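You operate a simulated robot arm through the tools that you are given. There is no shell and no other tool. Be economical: measure what you need, move in short steps, check, and stop when the job is done.

You run a simulated robot arm. Do the job below in one go: nothing can be reset, and whatever is moved stays where it is left.

## Task
Load the block from the yellow frame and leave the ready lamp green.
Fine: clamped in the locked jig, slide in and locked, depth dial at 8 mm, ready button pressed.

The check looks at the end state, three seconds after you hand in, the way a careful person would. Anything else that was tipped, shoved, dropped, spilled or broken makes it a failure.

## Robot
A 7-joint arm with a two-finger gripper, fixed in place. Base frame: the origin is at the foot of the arm, x ahead of it, y to its left, z up; the work surface is at about z = 0. Units: mm, degrees, N and s.
With the tool pointing down near the work surface it reaches from about 160 to 380 mm from the base axis. Its first joint turns from -72.0 to 72.0 degrees. Payload 0.6 kg.
The TCP is the grasp point between the finger pads, 22 mm short of the fingertips. In the tool frame z runs along the fingers and y along their closing line. Largest opening 92 mm; the body of the gripper starts 65 mm behind the TCP.
Orientation is told as [roll, pitch, yaw] about the base's x, y, z axes, in that order, counted from this pose: with the fingers straight down and closing along the base's y, the tool's x points along the base's -x, its y along +y and its z along -z.

## Interface
- The arm moves only by the tool play_rows. Its argument "targets" is a list of rows, each a list of 7 numbers: the shift along the base's x, y, z in units of 40 mm (1.0 is 40 mm), then the turn, a rotation vector about the base's x, y, z in units of 8 degrees (1.0 is 8 degrees), then the gripper command, from -1 (shut) to 1 (fully open), values between in proportion. In form: [[dx, dy, dz, ax, ay, az, hand], ...]. A call has 1 to 12 rows; each row shifts and turns the commanded pose from where the row before left it. A call with a number of a shift or a turn outside -1 to 1 is refused whole. Rows are played at 5 a second. More than 50 mm and 8.6 degrees between two rows, or a gripper value outside its range, and nothing of the call is played. Where a pose cannot be reached the arm comes as near as it can. A force on the tool above 40 N (or 10 N above the force at the start of the call, whichever is more), or a blocked arm, ends the call early, and 0.2 s more pass. Each finger halts on what it meets, pressing with about 26 N; the grip force reading is that of the motor and also rises with nothing between the fingers. The clock runs only during rows and for 0.2 s after the last one: add rows that do not move to give the fingers time. The reply holds the time, the measured pose of the TCP, the force on the tool along the base axes, the opening and the grip force, in the units named above and with some noise, with the torque about the TCP (base axes, N m) and any sound that the robot's microphone picked up, and new pictures: "views" is both (left out), scene, wrist or none.
- Cameras (640 x 400 px; columns grow to the right, rows downward): "scene" is fixed at [38.3, -249.7, 424.4]; the picture's right is [0.90, -0.44, 0.00], its down [-0.24, -0.49, -0.84] and it looks along [0.37, 0.76, -0.54] (base axes); focal length 269 px, centre (320, 200). "wrist" rides on the gripper at [71, 19, -102] in the tool frame; the picture's right is [-0.26, 0.96, 0.00], its down [-0.75, -0.20, -0.62] and it looks along [-0.60, -0.16, 0.78] (tool axes); focal length 280 px, centre (320, 200). There is no depth. A picture from a camera that has moved, and an enlarged one, comes with that camera's place and axes in the base frame and with its lens. The place of the scene camera against the robot may be out by one fixed shift of up to 25 mm in any direction.
- zoom(camera, box): a new picture of the part [left, top, right, bottom] of that camera's present view, enlarged. No time passes.
- finish_job(): hands the job in; it is judged then, once.

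Work in short steps. Places have to be worked out from the pictures, the camera data and where the tool is seen: move nearer, look again, correct. Check each grasp and each placing, and mend what went wrong. You have 120 turns and 200 pictures in all, those below and enlarged ones among them. Open the gripper and draw the arm clear of the work before you hand the job in, unless the task says otherwise; then end with one line.

The tools are called after "Emit:" as name(argument=value, ...) on one line, values as JSON. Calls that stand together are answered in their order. play_rows: Moves the arm, as the interface text tells. Its arguments: {"type":"object","properties":{"targets":{"type":"array","items":{"type":"array","items":{"type":"number"}}},"views":{"type":"string","enum":["both","scene","wrist","none"]}},"required":["targets"]} The other tools are called the same way: zoom (camera, box) takes an enlarged picture of a part of a camera's view; finish_job () hands the job in.

At the start:

```text
t: 0.0
tool_pos: [243.7, 59.5, 281.8]
ee_rot: [0.0, 0.1, 0.0]
ft_force: [-1.1, 0.1, 0.5]
torque: [0.02, -0.02, 0.0]
opening: 92.1
gripper_force: 0.1
```

scene: 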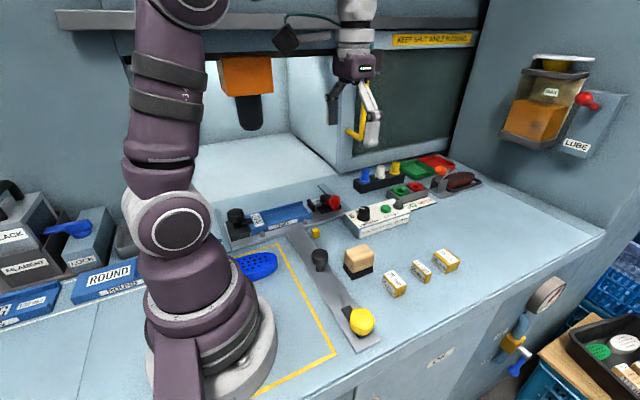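
wrist: 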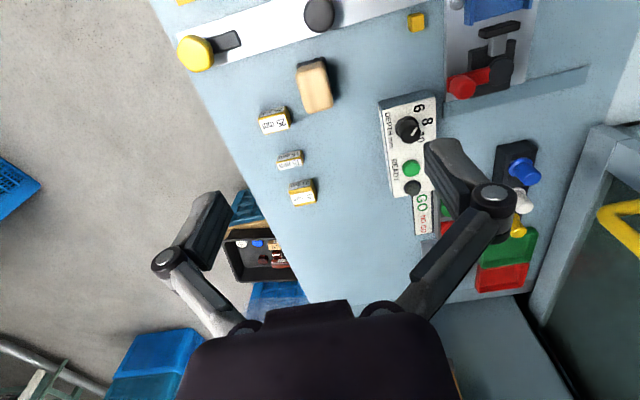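

The scene holds a jig, slide, knobs and a panel with a dial. I zoom in to read the layout before moving anything.

Emit:
zoom(camera="scene", box=[220, 180, 380, 280])

Emit:
zoom(camera="scene", box=[220, 220, 480, 382])

Emit:
zoom(camera="scene", box=[330, 140, 490, 240])

Emit:
zoom(camera="wrist", box=[160, 0, 400, 150])

Emit:
zoom(camera="wrist", box=[360, 0, 600, 150])

```text
4.00 times, centred on (300, 230) of scene
camera zoom: at [38.3, -249.7, 424.4], right [0.9, -0.44, 0.0], down [-0.24, -0.49, -0.84], along [0.37, 0.76, -0.54], focal length 1077 px, centre (400, 80)
```

zoom: 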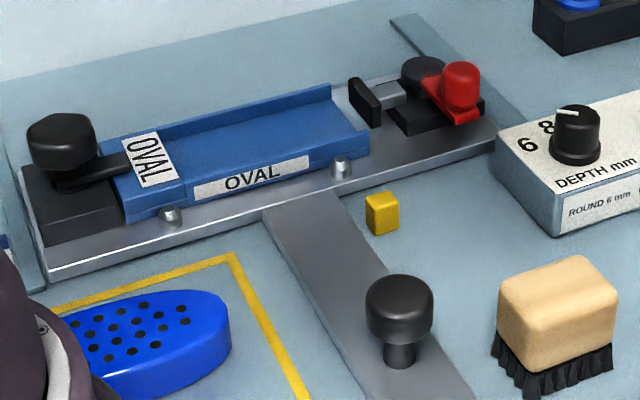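

```text
2.46 times, centred on (350, 301) of scene
camera zoom: at [38.3, -249.7, 424.4], right [0.9, -0.44, 0.0], down [-0.24, -0.49, -0.84], along [0.37, 0.76, -0.54], focal length 663 px, centre (246, -49)
```

zoom: 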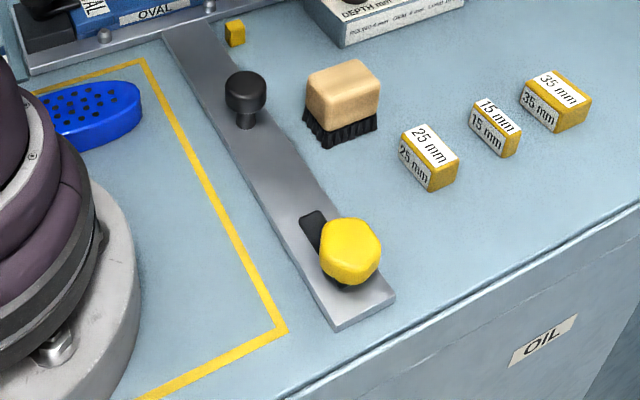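

```text
4.00 times, centred on (410, 190) of scene
camera zoom: at [38.3, -249.7, 424.4], right [0.9, -0.44, 0.0], down [-0.24, -0.49, -0.84], along [0.37, 0.76, -0.54], focal length 1077 px, centre (-40, 240)
```

zoom: 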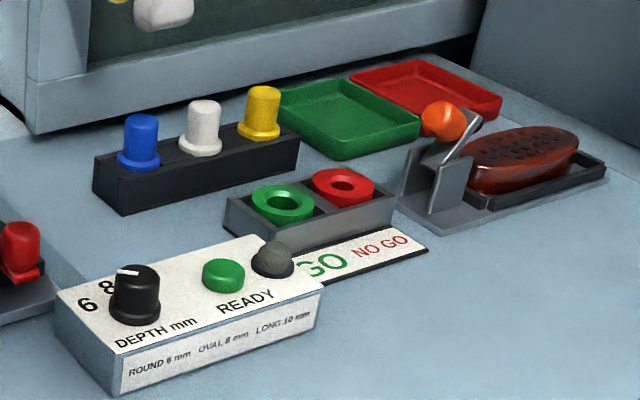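

```text
2.67 times, centred on (280, 75) of wrist
camera zoom: at [171.6, 78.8, 384.5], right [0.26, 0.96, 0.0], down [0.75, -0.2, 0.62], along [0.6, -0.16, -0.78], focal length 748 px, centre (427, 533)
```

zoom: 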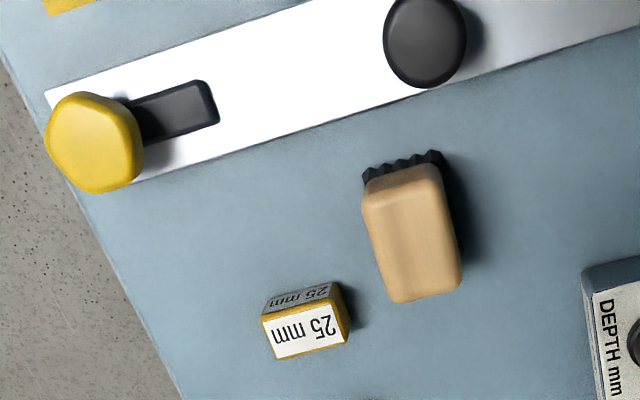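

```text
2.67 times, centred on (480, 75) of wrist
camera zoom: at [171.6, 78.8, 384.5], right [0.26, 0.96, 0.0], down [0.75, -0.2, 0.62], along [0.6, -0.16, -0.78], focal length 748 px, centre (-107, 533)
```

zoom: 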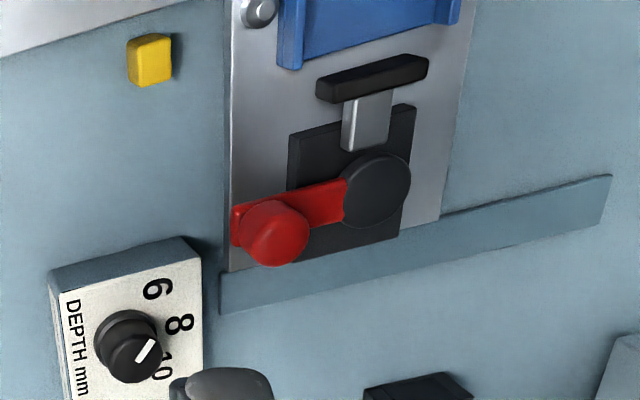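

I'll swing toward the jig side at height, so the wrist camera looks at the jig and slide up close.

Emit:
play_rows(targets=[[-0.5, 0.5, 0, 0, 0, 1, 1], [-0.5, 0.5, 0, 0, 0, 1, 1], [-0.5, 0.5, 0, 0, 0, 1, 1], [-0.6, 0.5, 0, 0, 0, 1, 1], [-0.6, 0.4, 0, 0, 0, 1, 1], [0, 0, 0, 0, 0, 0, 1]])

```text
t: 1.4
tool_pos: [134.0, 156.2, 282.0]
ee_rot: [0.1, 0.0, 40.2]
ft_force: [0.4, 0.1, 0.6]
torque: [0.03, 0.02, 0.01]
opening: 91.9
gripper_force: 0.0
camera wrist: at [68.3, 125.2, 383.5], right [-0.42, 0.91, 0.0], down [0.71, 0.33, 0.63], along [0.57, 0.26, -0.78], focal length 280 px, centre (320, 200)
```

scene: 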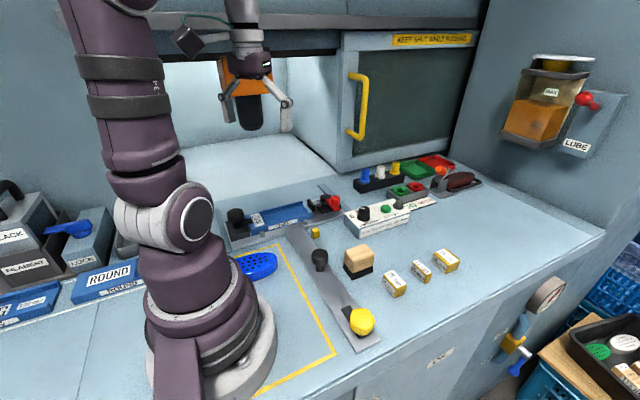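
wrist: 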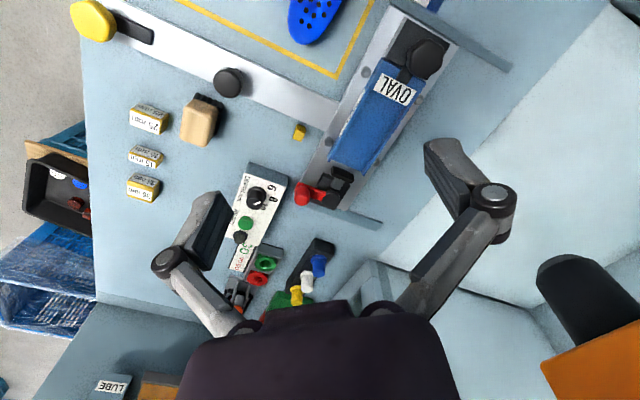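

The jig is in view; I enlarge it and the slide.

Emit:
zoom(camera="wrist", box=[260, 0, 500, 220])

Emit:
zoom(camera="wrist", box=[60, 0, 300, 150])

Emit:
zoom(camera="wrist", box=[220, 150, 360, 240])

```text
1.82 times, centred on (380, 110) of wrist
camera zoom: at [68.3, 125.2, 383.5], right [-0.42, 0.91, 0.0], down [0.71, 0.33, 0.63], along [0.57, 0.26, -0.78], focal length 510 px, centre (211, 364)
```

zoom: 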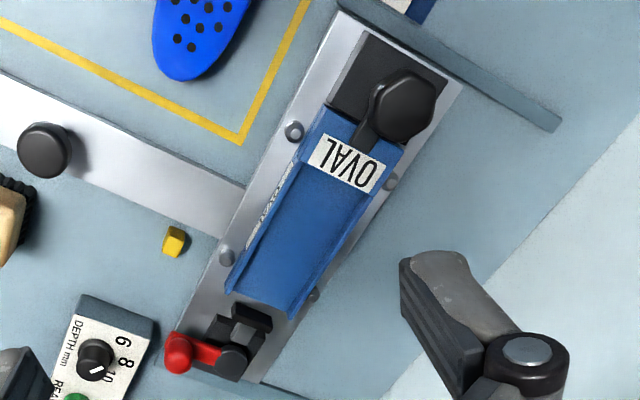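

```text
2.67 times, centred on (180, 75) of wrist
camera zoom: at [68.3, 125.2, 383.5], right [-0.42, 0.91, 0.0], down [0.71, 0.33, 0.63], along [0.57, 0.26, -0.78], focal length 748 px, centre (693, 533)
```

zoom: 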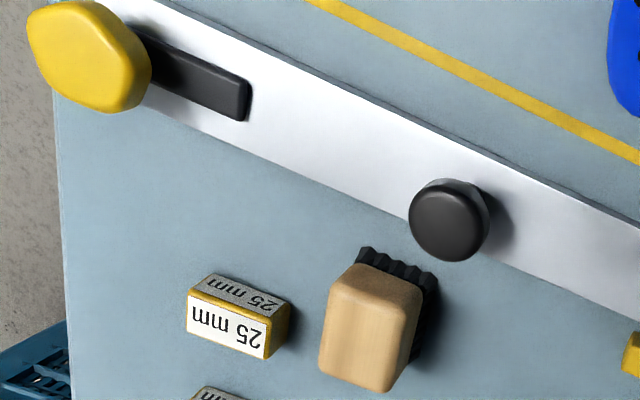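

```text
4.44 times, centred on (290, 195) of wrist
camera zoom: at [68.3, 125.2, 383.5], right [-0.42, 0.91, 0.0], down [0.71, 0.33, 0.63], along [0.57, 0.26, -0.78], focal length 1246 px, centre (453, 222)
```

zoom: 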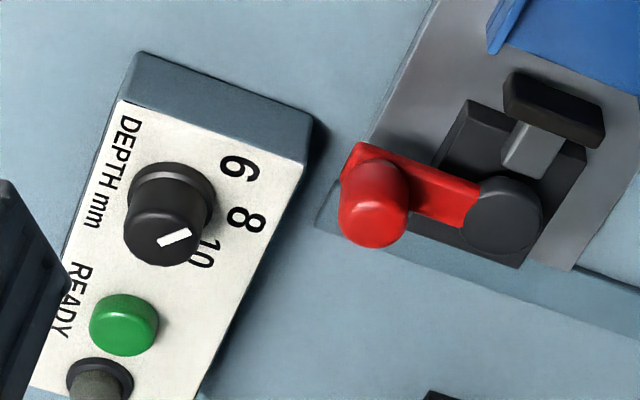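

The dial is at 10, the jig is an OVAL channel along x at about y≈260, and the block is around (95,140). I move down above the block to measure it.

Emit:
play_rows(targets=[[-0.25, -0.05, -0.9, 0, 0, -0.5, 1], [-0.25, -0.05, -0.9, 0, 0, -1, 1], [-0.25, -0.05, -0.9, 0, 0, -1, 1], [0, 0, -0.9, 0, 0, -1, 1], [0, 0, -0.3, 0, 0, 0, 1], [0, 0, 0, 0, 0, 0, 1]])

```text
t: 2.8
tool_pos: [103.1, 149.2, 125.6]
ee_rot: [0.0, 0.0, 11.9]
ft_force: [0.6, 0.1, -0.2]
torque: [-0.01, 0.02, 0.04]
opening: 91.6
gripper_force: 0.0
camera wrist: at [31.0, 154.2, 227.8], right [0.06, 1.0, 0.0], down [0.78, -0.04, 0.63], along [0.62, -0.04, -0.78], focal length 280 px, centre (320, 200)
```

scene: 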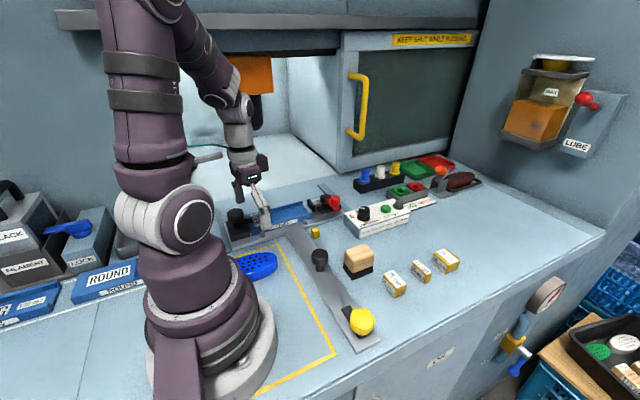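
wrist: 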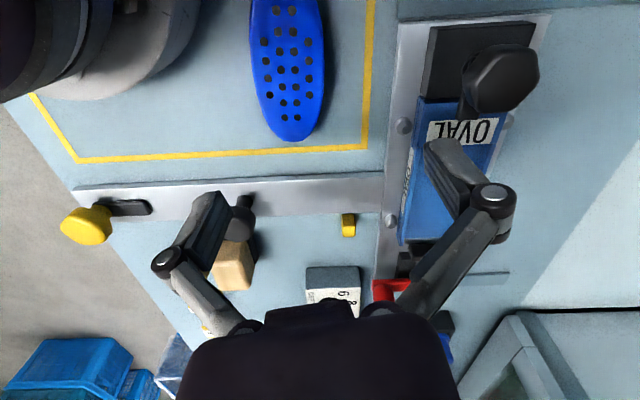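

The block's far end is out of the picture; I turn the tool to ~yaw 75° to get the whole block in view.

Emit:
play_rows(targets=[[0, 0.1, 0.2, 0, 0, 1, 1], [0, 0.1, 0.2, 0, 0, 1, 1], [0, 0, 0.2, 0, 0, 1, 1], [0, 0, 0.2, 0, 0, 1, 1], [0, 0, 0.2, 0, 0, 1, 1], [0, 0, 0, 0, 0, 1, 1], [0, 0, 0, 0, 0, 1, 1], [0, 0, 0, 0, 0, 1, 1], [0, 0, 0, 0, 0, 0, 1]], views="wrist")

```text
t: 4.8
tool_pos: [103.7, 158.0, 165.3]
ee_rot: [0.0, -0.1, 76.1]
ft_force: [0.0, 0.1, -0.4]
torque: [0.01, 0.04, 0.01]
opening: 91.9
gripper_force: 0.0
camera wrist: at [68.8, 93.2, 268.2], right [-0.87, 0.49, 0.0], down [0.38, 0.68, 0.63], along [0.3, 0.55, -0.78], focal length 280 px, centre (320, 200)
```

wrist: 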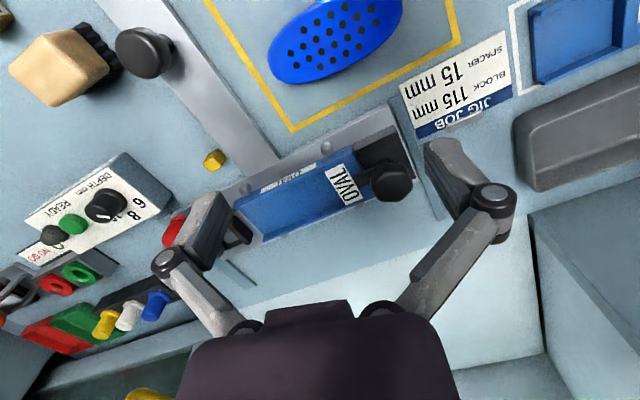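

A card "JIG JOB" appears: I read it closely.

Emit:
zoom(camera="wrist", box=[390, 20, 530, 150])

Emit:
zoom(camera="wrist", box=[250, 0, 480, 140])

Emit:
zoom(camera="wrist", box=[210, 120, 430, 260])

Emit:
zoom(camera="scene", box=[0, 170, 240, 330])

```text
3.08 times, centred on (460, 85) of wrist
camera zoom: at [68.8, 93.2, 268.2], right [-0.87, 0.49, 0.0], down [0.38, 0.68, 0.63], along [0.3, 0.55, -0.78], focal length 863 px, centre (-111, 554)
```

zoom: 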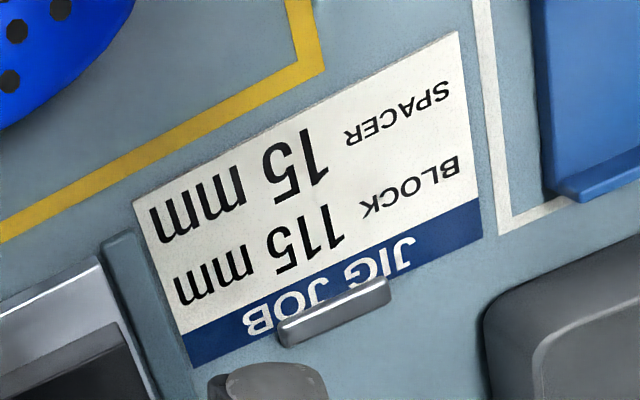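

```text
2.78 times, centred on (365, 70) of wrist
camera zoom: at [68.8, 93.2, 268.2], right [-0.87, 0.49, 0.0], down [0.38, 0.68, 0.63], along [0.3, 0.55, -0.78], focal length 780 px, centre (195, 562)
```

zoom: 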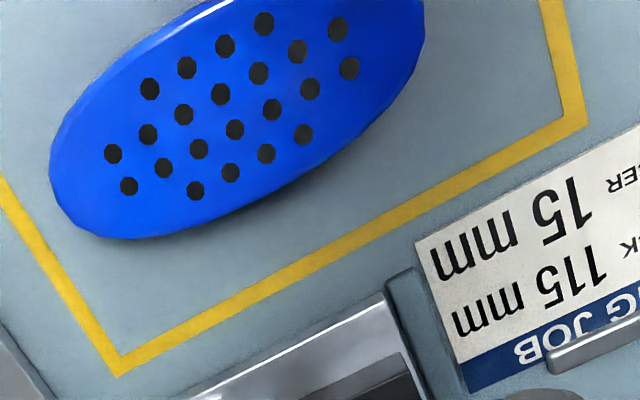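

```text
2.86 times, centred on (320, 190) of wrist
camera zoom: at [68.8, 93.2, 268.2], right [-0.87, 0.49, 0.0], down [0.38, 0.68, 0.63], along [0.3, 0.55, -0.78], focal length 801 px, centre (320, 229)
```

zoom: 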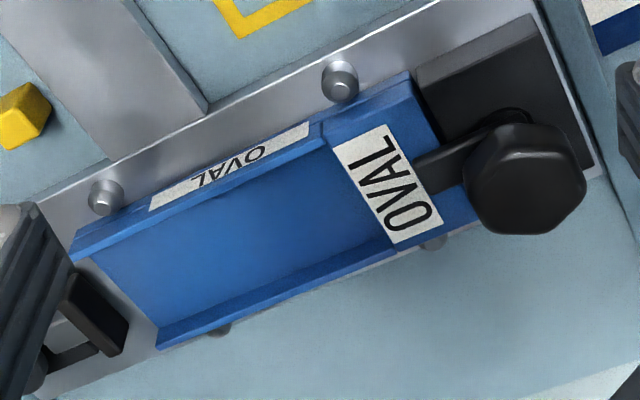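

```text
2.50 times, centred on (120, 250) of scene
camera zoom: at [38.3, -249.7, 424.4], right [0.9, -0.44, 0.0], down [-0.24, -0.49, -0.84], along [0.37, 0.76, -0.54], focal length 673 px, centre (820, 75)
```

zoom: 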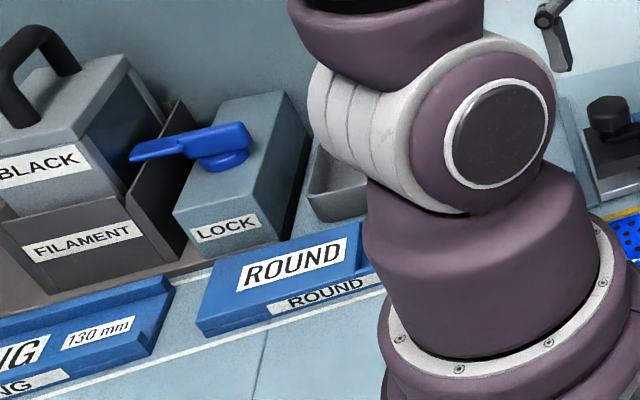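

The job card says: 115 mm block plus a 15 mm spacer, so the 15 mm gauge block must go into the jig too. I go look at the spacer (about (370,-24)), rotating back to yaw 0.

Emit:
play_rows(targets=[[0.5, -0.35, 0, 0, 0, -1, 1], [0.5, -0.35, 0, 0, 0, -1, 1], [0.5, -0.35, 0, 0, 0, -1, 1], [0.5, -0.35, 0, 0, 0, -1, 1], [0.5, -0.35, 0, 0, 0, -1, 1], [0.5, -0.35, 0, 0, 0, -1, 1], [0.5, -0.35, 0, 0, 0, -1, 1], [0.5, -0.45, 0, 0, 0, -1, 1], [0.5, -0.5, 0, 0, 0, -1, 1], [0.5, -0.5, -0.2, 0, 0, -0.5, 1], [0.4, -0.5, -0.2, 0, 0, 0, 1], [0, 0, 0, 0, 0, 0, 1]])

```text
t: 7.4
tool_pos: [317.7, -19.9, 150.3]
ee_rot: [-0.1, -0.1, -0.1]
ft_force: [-1.1, -0.5, -0.7]
torque: [-0.02, 0.02, 0.01]
opening: 91.8
gripper_force: 0.1
camera wrist: at [248.6, -0.5, 252.8], right [0.26, 0.96, 0.0], down [0.75, -0.21, 0.62], along [0.6, -0.16, -0.78], focal length 280 px, centre (320, 200)
```

scene: 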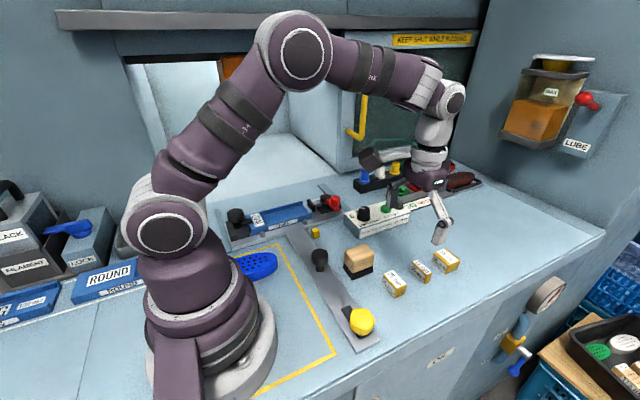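
wrist: 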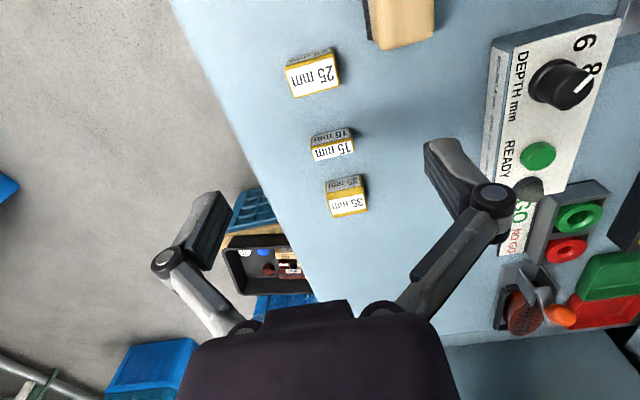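

The three spacers are in view; I enlarge them and the panel.

Emit:
zoom(camera="wrist", box=[280, 110, 400, 220])

Emit:
zoom(camera="wrist", box=[460, 20, 640, 200])

Emit:
zoom(camera="scene", box=[375, 240, 465, 300])

```text
3.64 times, centred on (340, 165) of wrist
camera zoom: at [248.6, -0.5, 252.8], right [0.26, 0.96, 0.0], down [0.75, -0.21, 0.62], along [0.6, -0.16, -0.78], focal length 1020 px, centre (247, 327)
```

zoom: 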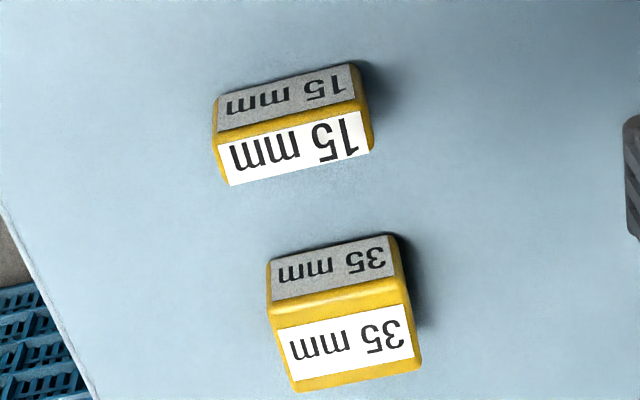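

```text
2.22 times, centred on (550, 110) of wrist
camera zoom: at [248.6, -0.5, 252.8], right [0.26, 0.96, 0.0], down [0.75, -0.21, 0.62], along [0.6, -0.16, -0.78], focal length 623 px, centre (-191, 400)
```

zoom: 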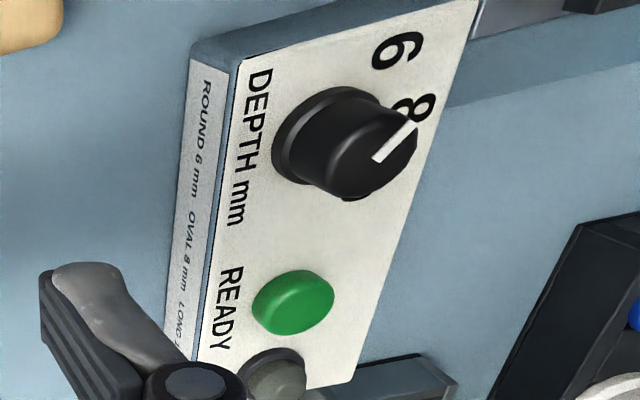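

```text
6.67 times, centred on (420, 270) of scene
camera zoom: at [38.3, -249.7, 424.4], right [0.9, -0.44, 0.0], down [-0.24, -0.49, -0.84], along [0.37, 0.76, -0.54], focal length 1795 px, centre (-347, -267)
```

zoom: 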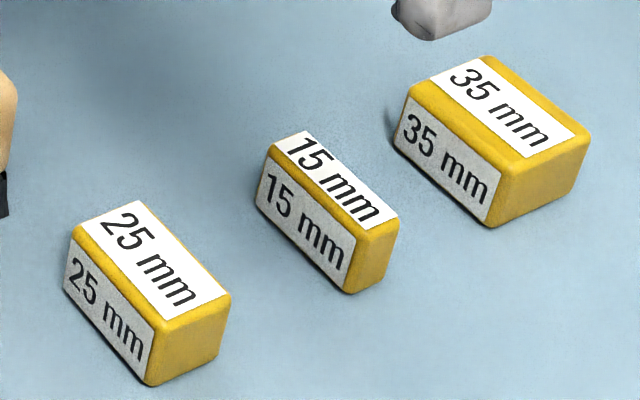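

The 15 mm spacer stands with its 15 mm side along x, centred near (373,-20.5). I turn to yaw 90 to grip its 15 mm faces, with the fingers pre-narrowed to clear the neighbours.

Emit:
play_rows(targets=[[0.12, 0, 0, 0, 0, 1, 0], [0.12, 0, 0, 0, 0, 1, 0], [0.12, 0, 0, 0, 0, 1, 0], [0.12, 0, 0, 0, 0, 1, 0], [0.12, 0, 0, 0, 0, 1, 0], [0.12, 0, 0, 0, 0, 1, 0], [0.12, 0, 0, 0, 0, 1, 0], [0.12, 0, 0, 0, 0, 1, 0], [0.12, 0, -0.3, 0, 0, 1, 0], [0.12, 0, -0.4, 0, 0, 1, 0], [0.15, 0, -0.5, 0, 0, 1, 0], [0, 0, 0, 0, 0, 0.25, 0]])

```text
t: 10.0
tool_pos: [373.5, -18.5, 102.3]
ee_rot: [0.0, -0.1, 90.1]
ft_force: [0.0, -0.4, -0.2]
torque: [-0.02, -0.03, -0.01]
opening: 46.0
gripper_force: 0.0
camera wrist: at [354.8, -89.6, 204.4], right [-0.97, 0.26, 0.0], down [0.2, 0.75, 0.62], along [0.16, 0.6, -0.78], focal length 280 px, centre (320, 200)
```

scene: 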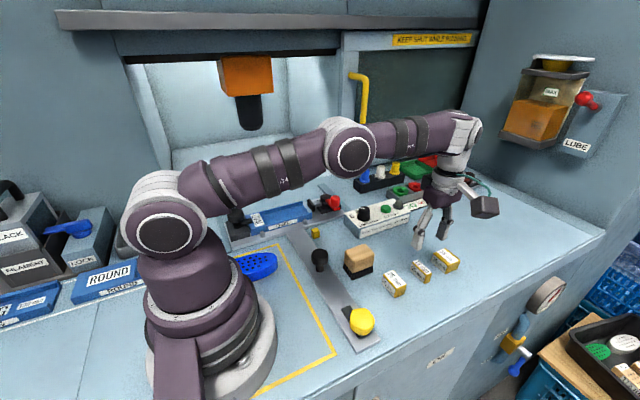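
wrist: 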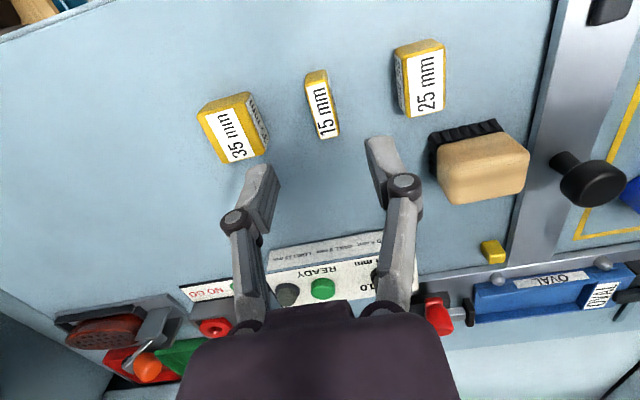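

Spacer centre refined to about (371,-22), tilted ~5°. I align and descend over it.

Emit:
play_rows(targets=[[-0.06, -0.09, -0.4, 0, 0, -0.62, 0], [0, 0, -0.5, 0, 0, 0, 0], [0, 0, -0.4, 0, 0, 0, 0], [0, 0, 0, 0, 0, 0, 0]])

```text
t: 11.0
tool_pos: [370.5, -21.4, 48.8]
ee_rot: [0.0, -0.1, 85.0]
ft_force: [0.6, 0.1, -0.7]
torque: [0.0, 0.0, -0.02]
opening: 46.2
gripper_force: 0.1
camera wrist: at [346.7, -90.9, 152.0], right [-0.94, 0.34, 0.0], down [0.27, 0.73, 0.62], along [0.22, 0.59, -0.78], focal length 280 px, centre (320, 200)
```

scene: 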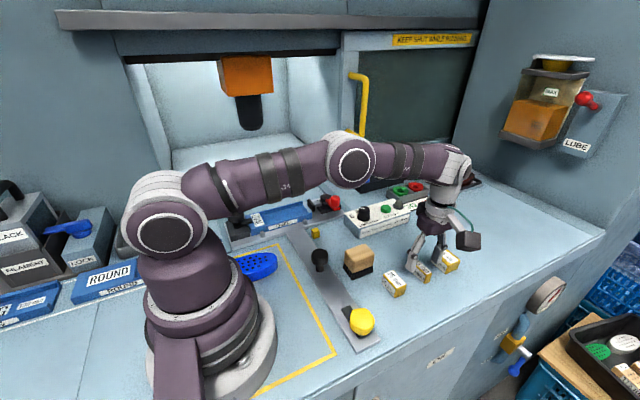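
wrist: 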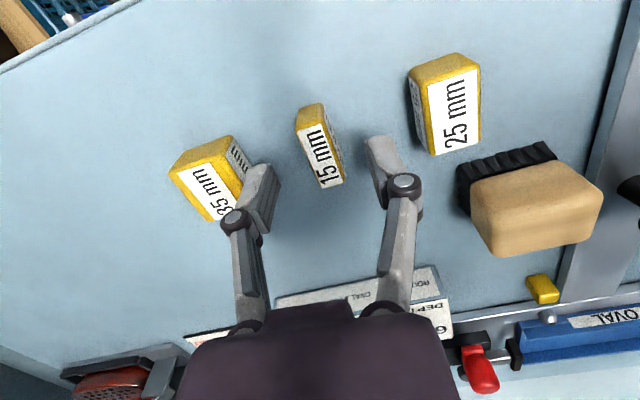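

Aligned and clear of the neighbours; I narrow a bit, descend to z≈27 and close.

Emit:
play_rows(targets=[[0, 0, -0.27, 0, 0, 0, -0.2], [0, 0, -0.27, 0, 0, 0, -0.2], [0, 0, 0, 0, 0, 0, -0.2], [0, 0, 0, 0, 0, 0, -1], [0, 0, 0, 0, 0, 0, -1], [0, 0, 0, 0, 0, 0, -1]])

```text
t: 12.4
tool_pos: [371.6, -22.4, 27.5]
ee_rot: [0.0, 0.0, 85.1]
ft_force: [-0.4, 0.1, -0.5]
torque: [0.01, 0.0, 0.01]
opening: 14.0
gripper_force: 26.2
camera wrist: at [347.1, -91.2, 130.6], right [-0.94, 0.34, 0.0], down [0.27, 0.73, 0.63], along [0.22, 0.59, -0.78], focal length 280 px, centre (320, 200)
```

scene: 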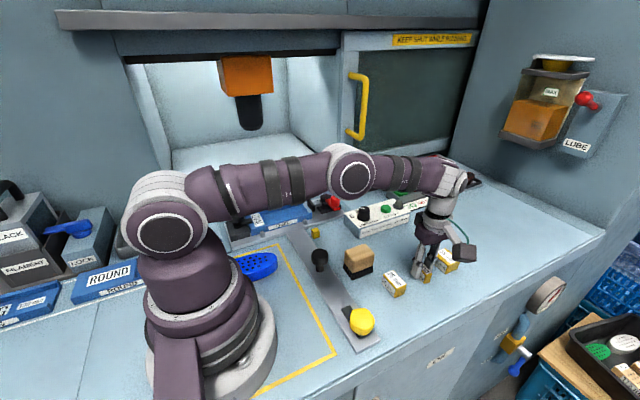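
wrist: 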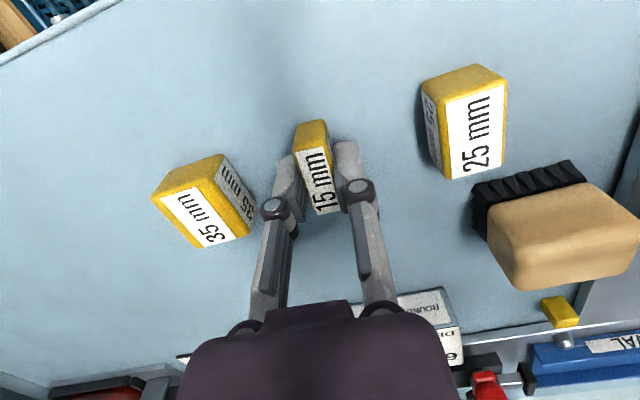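

Spacer held (14 mm). I lift and carry it toward the jig, stopping short to look at the channel.

Emit:
play_rows(targets=[[0, 0, 0.7, 0, 0, 0, -1], [0, 0, 0.8, 0, 0, 0, -1], [-0.2, 0, 0.9, 0, 0, 0, -1], [-0.6, 0.5, 0.6, 0, 0, 0.6, -1], [-0.6, 0.6, 0, 0, 0, 0, -1], [-0.6, 0.6, 0, 0, 0, 0, -1], [-0.6, 0.6, 0, 0, 0, 0, -1], [-0.6, 0.6, 0, 0, 0, 0, -1], [-0.6, 0.7, 0, 0, 0, 0, -1], [-0.6, 0.8, 0, 0, 0, 0, -1], [-0.6, 0.8, 0, 0, 0, 0, -1], [0, 0, 0, 0, 0, 0, -1]])

```text
t: 15.0
tool_pos: [169.8, 188.1, 149.6]
ee_rot: [-0.1, 0.0, 89.8]
ft_force: [0.0, 0.2, 0.8]
torque: [0.0, 0.01, -0.01]
opening: 14.2
gripper_force: 25.8
camera wrist: at [151.6, 116.7, 251.8], right [-0.96, 0.27, 0.0], down [0.21, 0.75, 0.62], along [0.17, 0.6, -0.78], focal length 280 px, centre (320, 200)
```

scene: 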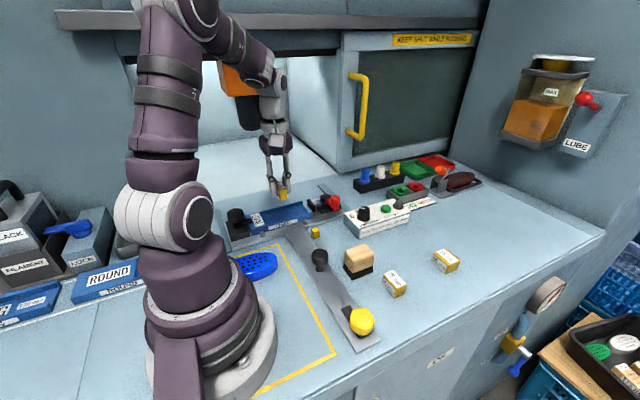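
wrist: 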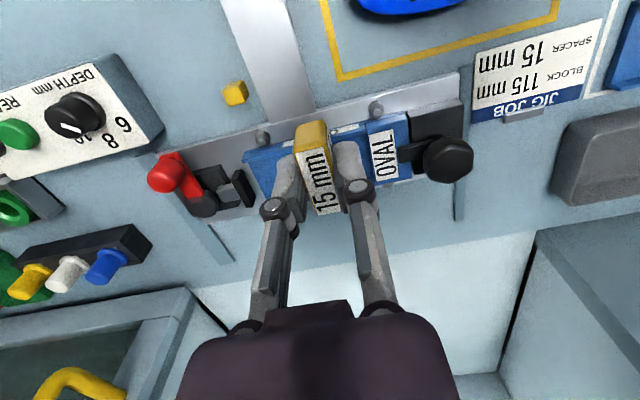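

I enlarge the jig from here to measure shoulder and channel walls.

Emit:
zoom(camera="wrist", box=[140, 60, 480, 270])

Emit:
zoom(camera="scene", box=[215, 165, 355, 255])

```text
1.88 times, centred on (310, 165) of wrist
camera zoom: at [151.6, 116.7, 251.8], right [-0.96, 0.27, 0.0], down [0.21, 0.75, 0.62], along [0.17, 0.6, -0.78], focal length 528 px, centre (339, 266)
```

zoom: 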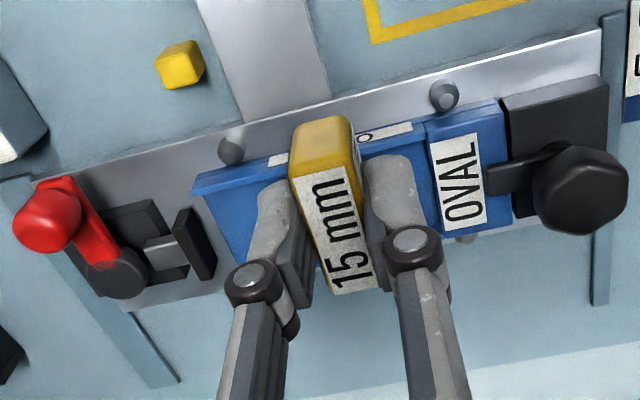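

```text
4.44 times, centred on (285, 210) of scene
camera zoom: at [38.3, -249.6, 424.4], right [0.9, -0.44, 0.0], down [-0.24, -0.49, -0.84], along [0.37, 0.76, -0.54], focal length 1197 px, centre (476, 156)
```

zoom: 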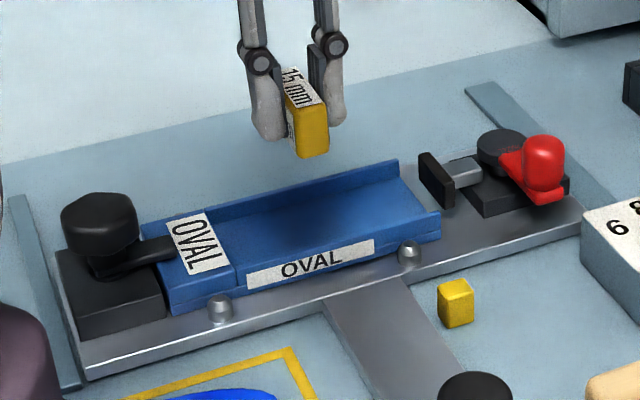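

Shoulder at x≈143, channel centre y≈256. I move over the channel at x≈172 with the spacer bottom still ~45 mm up, and look.

Emit:
play_rows(targets=[[0, 0.8, 0, 0, 0, 0, -1], [0.05, 0.9, -0.2, 0, 0, 0, -1], [0, 0, -0.8, 0, 0, 0, -1], [0, 0, -0.8, 0, 0, 0, -1], [0, 0, 0, 0, 0, 0, -1]])

Emit:
zoom(camera="scene", box=[215, 165, 355, 255])

Emit:
zoom(camera="wrist", box=[140, 60, 520, 290])

```text
t: 16.2
tool_pos: [171.7, 256.0, 76.7]
ee_rot: [0.0, 0.0, 89.9]
ft_force: [-0.1, 0.7, 0.7]
torque: [-0.01, -0.01, -0.02]
opening: 13.9
gripper_force: 26.1
camera wrist: at [153.8, 185.2, 178.4], right [-0.96, 0.27, 0.0], down [0.21, 0.75, 0.63], along [0.17, 0.6, -0.78], focal length 280 px, centre (320, 200)
```

scene: 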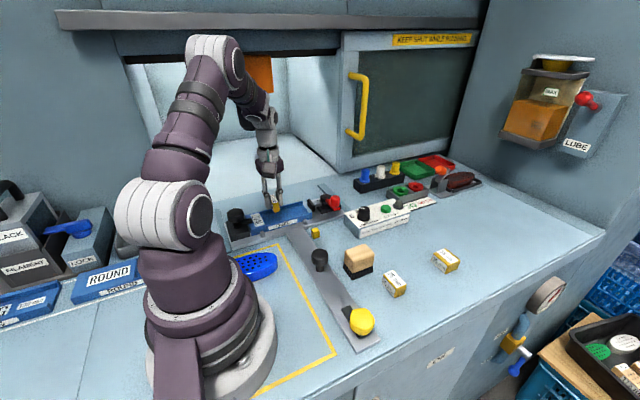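
wrist: 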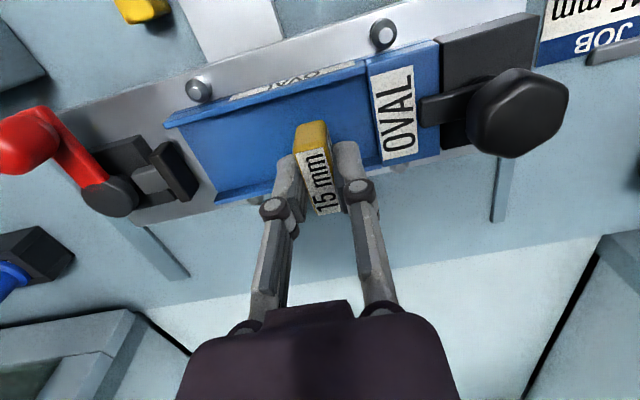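

```text
4.44 times, centred on (285, 210) of scene
camera zoom: at [38.3, -249.6, 424.4], right [0.9, -0.44, 0.0], down [-0.24, -0.49, -0.84], along [0.37, 0.76, -0.54], focal length 1197 px, centre (476, 156)
```

zoom: 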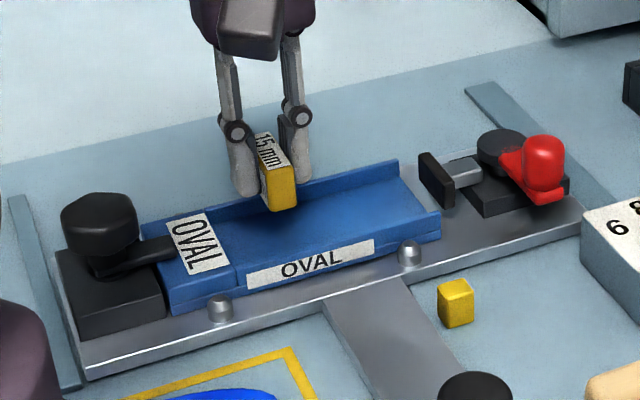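

```text
1.68 times, centred on (330, 175) of wrist
camera zoom: at [153.8, 185.2, 178.4], right [-0.96, 0.27, 0.0], down [0.21, 0.75, 0.63], along [0.17, 0.6, -0.78], focal length 472 px, centre (303, 242)
```

zoom: 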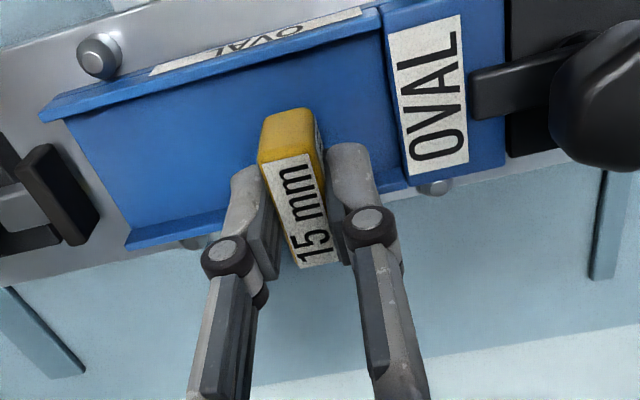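

Spacer is between the walls in y and clear of the shoulder. I lower it in small steps until it touches the channel floor.

Emit:
play_rows(targets=[[0, 0, -0.4, 0, 0, 0, -1], [0, 0, -0.25, 0, 0, 0, -1], [0, 0, -0.1, 0, 0, 0, -1], [0, 0, 0, 0, 0, 0, -1]], views="none")

Emit:
zoom(camera="scene", box=[215, 165, 355, 255])

Emit:
zoom(camera="wrist", box=[140, 60, 520, 290])

```text
t: 17.2
tool_pos: [173.0, 254.5, 46.1]
ee_rot: [-0.1, -0.1, 89.9]
ft_force: [-2.2, 0.2, 19.9]
torque: [-0.02, 0.06, -0.01]
opening: 13.7
gripper_force: 26.0
```

```text
4.44 times, centred on (285, 210) of scene
camera zoom: at [38.3, -249.7, 424.4], right [0.9, -0.44, 0.0], down [-0.24, -0.49, -0.84], along [0.37, 0.76, -0.54], focal length 1197 px, centre (476, 156)
```

zoom: 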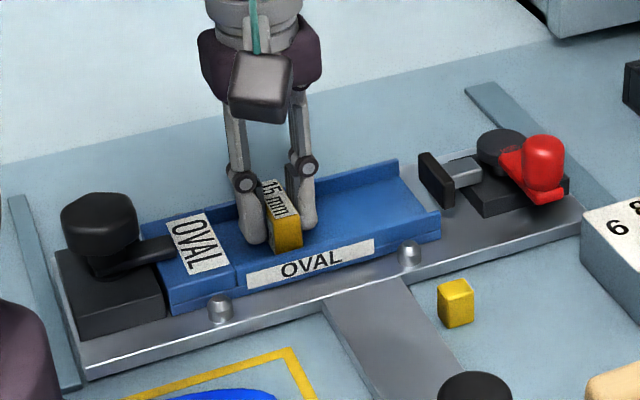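

```text
1.68 times, centred on (330, 175) of wrist
camera zoom: at [154.4, 183.7, 148.6], right [-0.96, 0.26, 0.0], down [0.21, 0.75, 0.63], along [0.17, 0.6, -0.78], focal length 472 px, centre (303, 242)
```

zoom: 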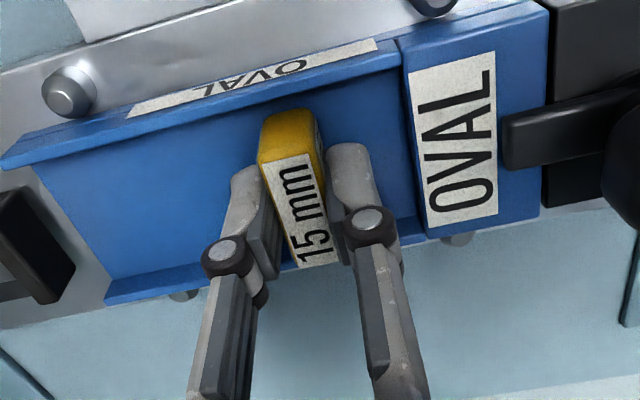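

The spacer rests on the floor (floor z≈18.5). I ease off, release, lift, and turn to yaw 0 so the two fingers can push it squarely to the shoulder.

Emit:
play_rows(targets=[[0, 0, 0.04, 0, 0, 0, -1], [0, 0, 0, 0, 0, 0, -0.45], [0, 0, 0, 0, 0, 0, -0.45], [0, 0, 0.5, 0, 0, 0, -0.45], [0, 0, 0.8, 0, 0, 0, -0.45], [0, 0, 0.3, 0, 0, 0, -0.45]])

Emit:
play_rows(targets=[[0.1, 0, 0.3, 0, 0, -1, -0.6], [0.1, 0, 0, 0, 0, -1, -0.6], [0.1, 0, 0, 0, 0, -1, -0.6], [0.1, 0, 0, 0, 0, -1, -0.6], [0.1, 0, 0, 0, 0, -1, -0.6], [0.1, 0, 0, 0, 0, -1, -0.6], [0.1, 0, 0, 0, 0, -1, -0.6], [0.05, 0, 0, 0, 0, -1, -0.6], [0, 0, 0, 0, 0, -1, -0.6], [0, 0, 0, 0, 0, -1, -0.6], [0, 0, 0, 0, 0, -1, -0.6], [0, 0, 0, 0, 0, -0.25, -0.6]])

```text
t: 18.6
tool_pos: [173.1, 253.7, 112.7]
ee_rot: [0.0, 0.0, 89.9]
ft_force: [-0.4, -0.1, -0.3]
torque: [-0.02, 0.03, -0.01]
opening: 25.3
gripper_force: 0.1
camera wrist: at [154.2, 182.1, 214.1], right [-0.96, 0.27, 0.0], down [0.21, 0.75, 0.62], along [0.17, 0.6, -0.78], focal length 280 px, centre (320, 200)
```

scene: 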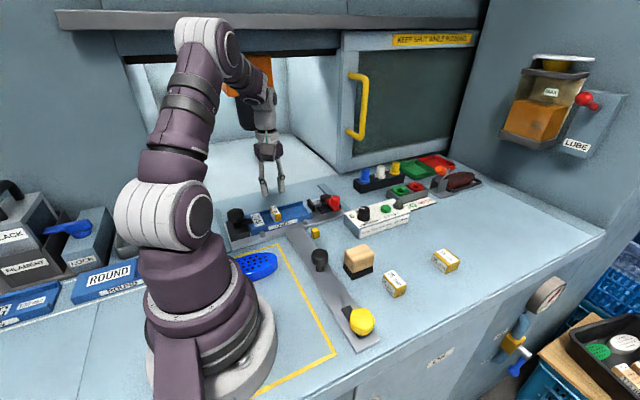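
wrist: 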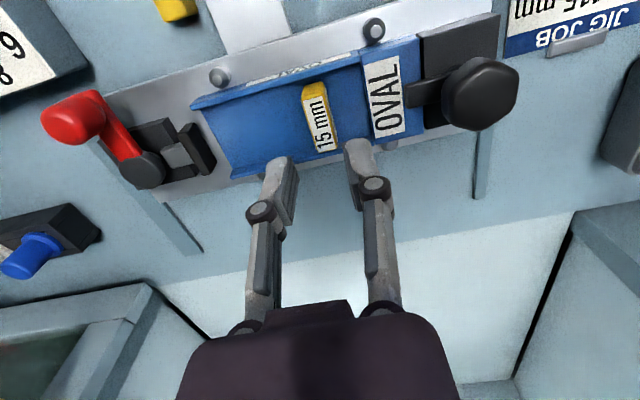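

```text
t: 21.2
tool_pos: [203.7, 254.2, 123.3]
ee_rot: [-0.1, 0.0, -0.3]
ft_force: [0.2, 0.5, -0.1]
torque: [0.03, -0.05, -0.02]
opening: 18.5
gripper_force: 0.1
camera wrist: at [133.5, 273.5, 226.6], right [0.27, 0.96, 0.0], down [0.75, -0.21, 0.62], along [0.6, -0.17, -0.78], focal length 280 px, centre (320, 200)
```

scene: 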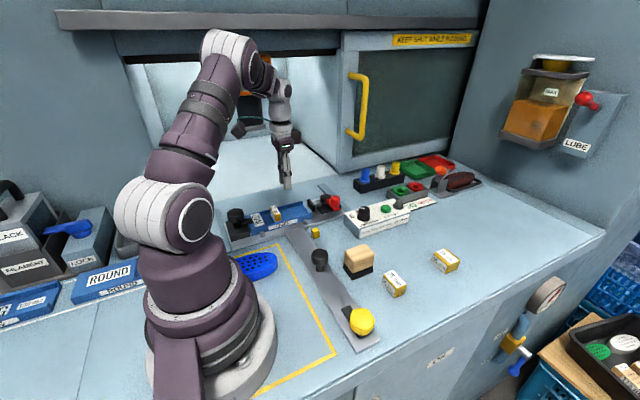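
wrist: 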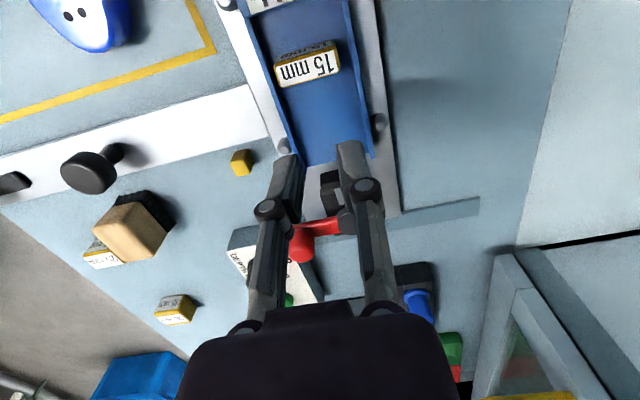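

Spacer sits in the channel. I lower the fingers behind it and push toward the shoulder (expected contact at tool x≈188, stop ≈165).

Emit:
play_rows(targets=[[0, 0.03, -0.9, 0, 0, 0, -0.6], [0, 0, -0.8, 0, 0, 0, -0.6], [0, 0, -0.18, 0, 0, 0, -0.6], [-0.3, 0, 0, 0, 0, 0, -0.6], [-0.2, 0, 0, 0, 0, 0, -0.6], [-0.15, 0, 0, 0, 0, 0, -0.6], [-0.15, 0, 0, 0, 0, 0, -0.6], [0, 0, 0, 0, 0, 0, -0.6]])

```text
t: 23.0
tool_pos: [169.6, 255.2, 48.0]
ee_rot: [0.0, 0.1, -0.2]
ft_force: [-0.4, 0.9, 0.8]
torque: [0.03, -0.02, -0.01]
opening: 18.5
gripper_force: 0.1
camera wrist: at [100.7, 274.8, 151.2], right [0.27, 0.96, 0.0], down [0.75, -0.21, 0.63], along [0.6, -0.17, -0.78], focal length 280 px, centre (320, 200)
```

scene: 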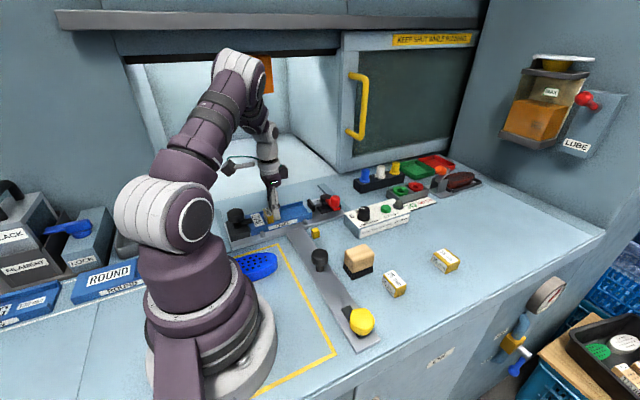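
wrist: 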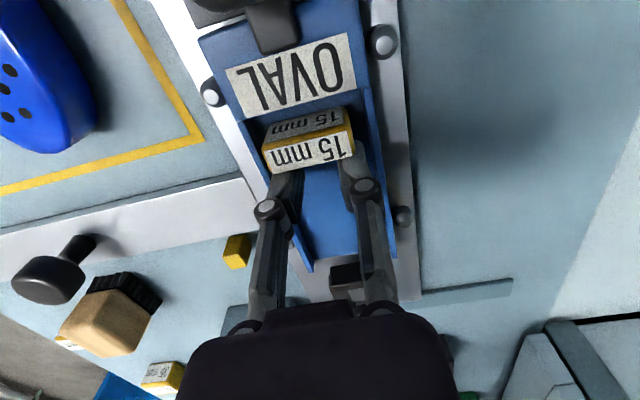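

The spacer is close to the shoulder; a few more small pushes until the force rises.

Emit:
play_rows(targets=[[-0.08, 0, 0, 0, 0, 0, -0.6], [-0.08, 0, 0, 0, 0, 0, -0.6], [-0.05, 0, 0, 0, 0, 0, -0.6], [0, 0, 0, 0, 0, 0, -0.6]], views="wrist")

Emit:
zoom(camera="wrist", box=[180, 0, 440, 200])

```text
t: 24.0
tool_pos: [161.4, 255.4, 49.8]
ee_rot: [0.0, 0.0, -0.2]
ft_force: [3.6, -0.8, 0.4]
torque: [0.01, -0.13, 0.05]
opening: 18.6
gripper_force: 0.0
camera wrist: at [92.6, 274.6, 151.5], right [0.27, 0.96, 0.0], down [0.75, -0.21, 0.63], along [0.6, -0.17, -0.78], focal length 280 px, centre (320, 200)
```

wrist: 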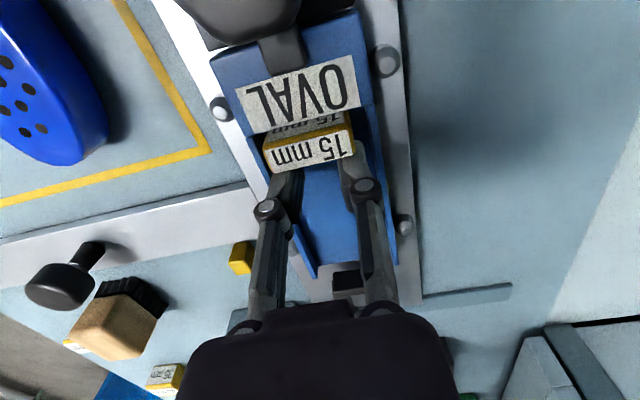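

```text
2.00 times, centred on (310, 100) of wrist
camera zoom: at [92.6, 274.6, 151.5], right [0.27, 0.96, 0.0], down [0.75, -0.21, 0.63], along [0.6, -0.17, -0.78], focal length 561 px, centre (340, 400)
```

zoom: 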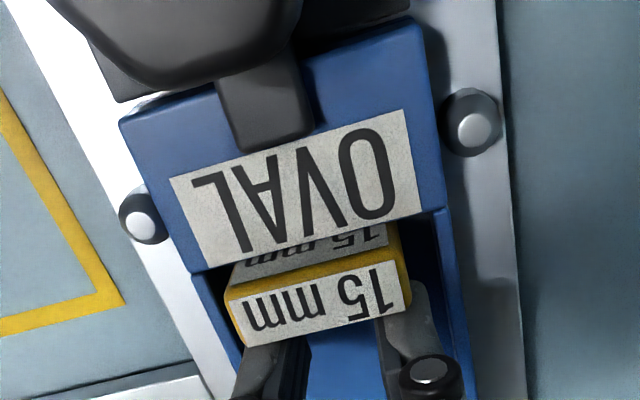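

Beginning contact (3.6 N). A little more push to seat it firmly.

Emit:
play_rows(targets=[[-0.05, 0, 0, 0, 0, 0, -0.6], [-0.05, 0, 0, 0, 0, 0, -0.6], [0, 0, 0, 0, 0, 0, -0.6]], views="none")

Emit:
zoom(camera="scene", box=[215, 165, 355, 255])

```text
t: 24.8
tool_pos: [162.4, 255.4, 49.3]
ee_rot: [0.2, -0.7, -0.7]
ft_force: [4.9, -0.3, 0.1]
torque: [-0.01, -0.11, 0.09]
opening: 18.3
gripper_force: 0.1
stopped in row 3: the force on the tool passed its limit at 42 N (the readings are from after the stop); the commanded pose is now the measured one
```

```text
4.44 times, centred on (285, 210) of scene
camera zoom: at [38.3, -249.6, 424.4], right [0.9, -0.44, 0.0], down [-0.24, -0.49, -0.84], along [0.37, 0.76, -0.54], focal length 1197 px, centre (476, 156)
```

zoom: 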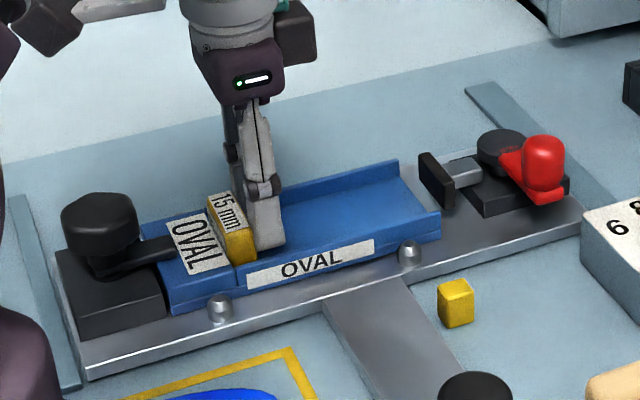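

Spacer is seated (its free face at x≈154.5). I lift, open, and go above the blue block.

Emit:
play_rows(targets=[[0.1, 0, 0.3, 0, 0, 0, -0.4], [0, 0, 0.9, 0, 0.08, 0.08, 0], [0, 0, 0.8, 0, 0, 0, 0.5], [-0.4, -0.8, 0, 0, 0, 0, 1], [-0.4, -0.9, 0, 0, 0, 0, 1], [-0.4, -0.8, 0, 0, 0, -0.3, 1], [-0.3, -0.4, -0.3, 0, 0, -0.3, 1], [0, 0, -0.3, 0, 0, 0, 1], [0, 0, 0, 0, 0, 0, 1]])

```text
t: 26.8
tool_pos: [106.1, 140.7, 104.4]
ee_rot: [0.1, 0.1, -4.8]
ft_force: [-0.5, -0.5, -0.2]
torque: [0.03, 0.01, 0.04]
opening: 92.0
gripper_force: 0.1
camera wrist: at [37.6, 164.6, 207.9], right [0.34, 0.94, 0.0], down [0.73, -0.27, 0.62], along [0.59, -0.21, -0.78], focal length 280 px, centre (320, 200)
```

scene: 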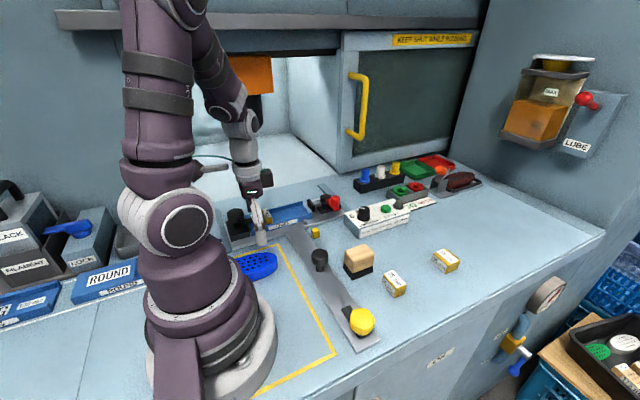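
wrist: 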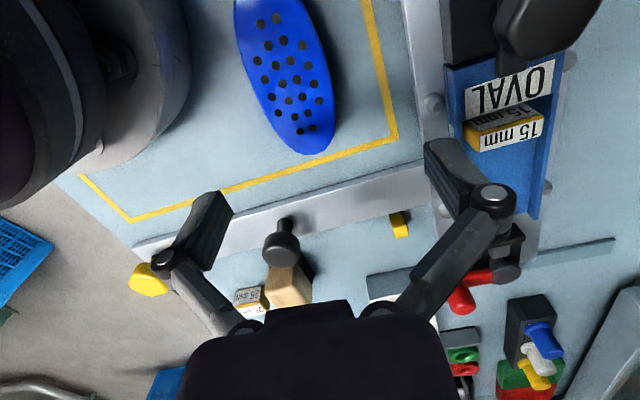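

Emit:
zoom(camera="wrist", box=[200, 0, 400, 170])

```text
2.35 times, centred on (300, 85) of wrist
camera zoom: at [37.6, 164.6, 207.9], right [0.34, 0.94, 0.0], down [0.73, -0.27, 0.62], along [0.59, -0.21, -0.78], focal length 660 px, centre (367, 471)
```

zoom: 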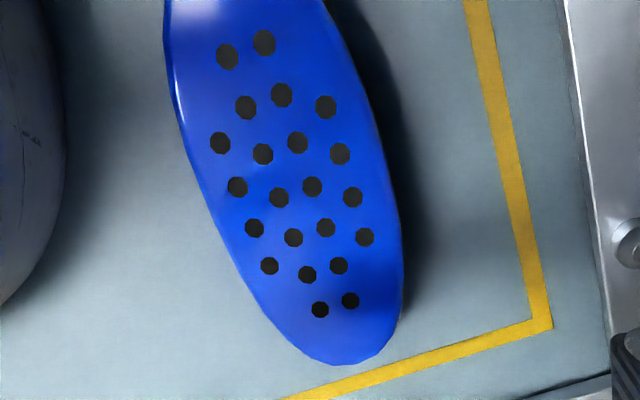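

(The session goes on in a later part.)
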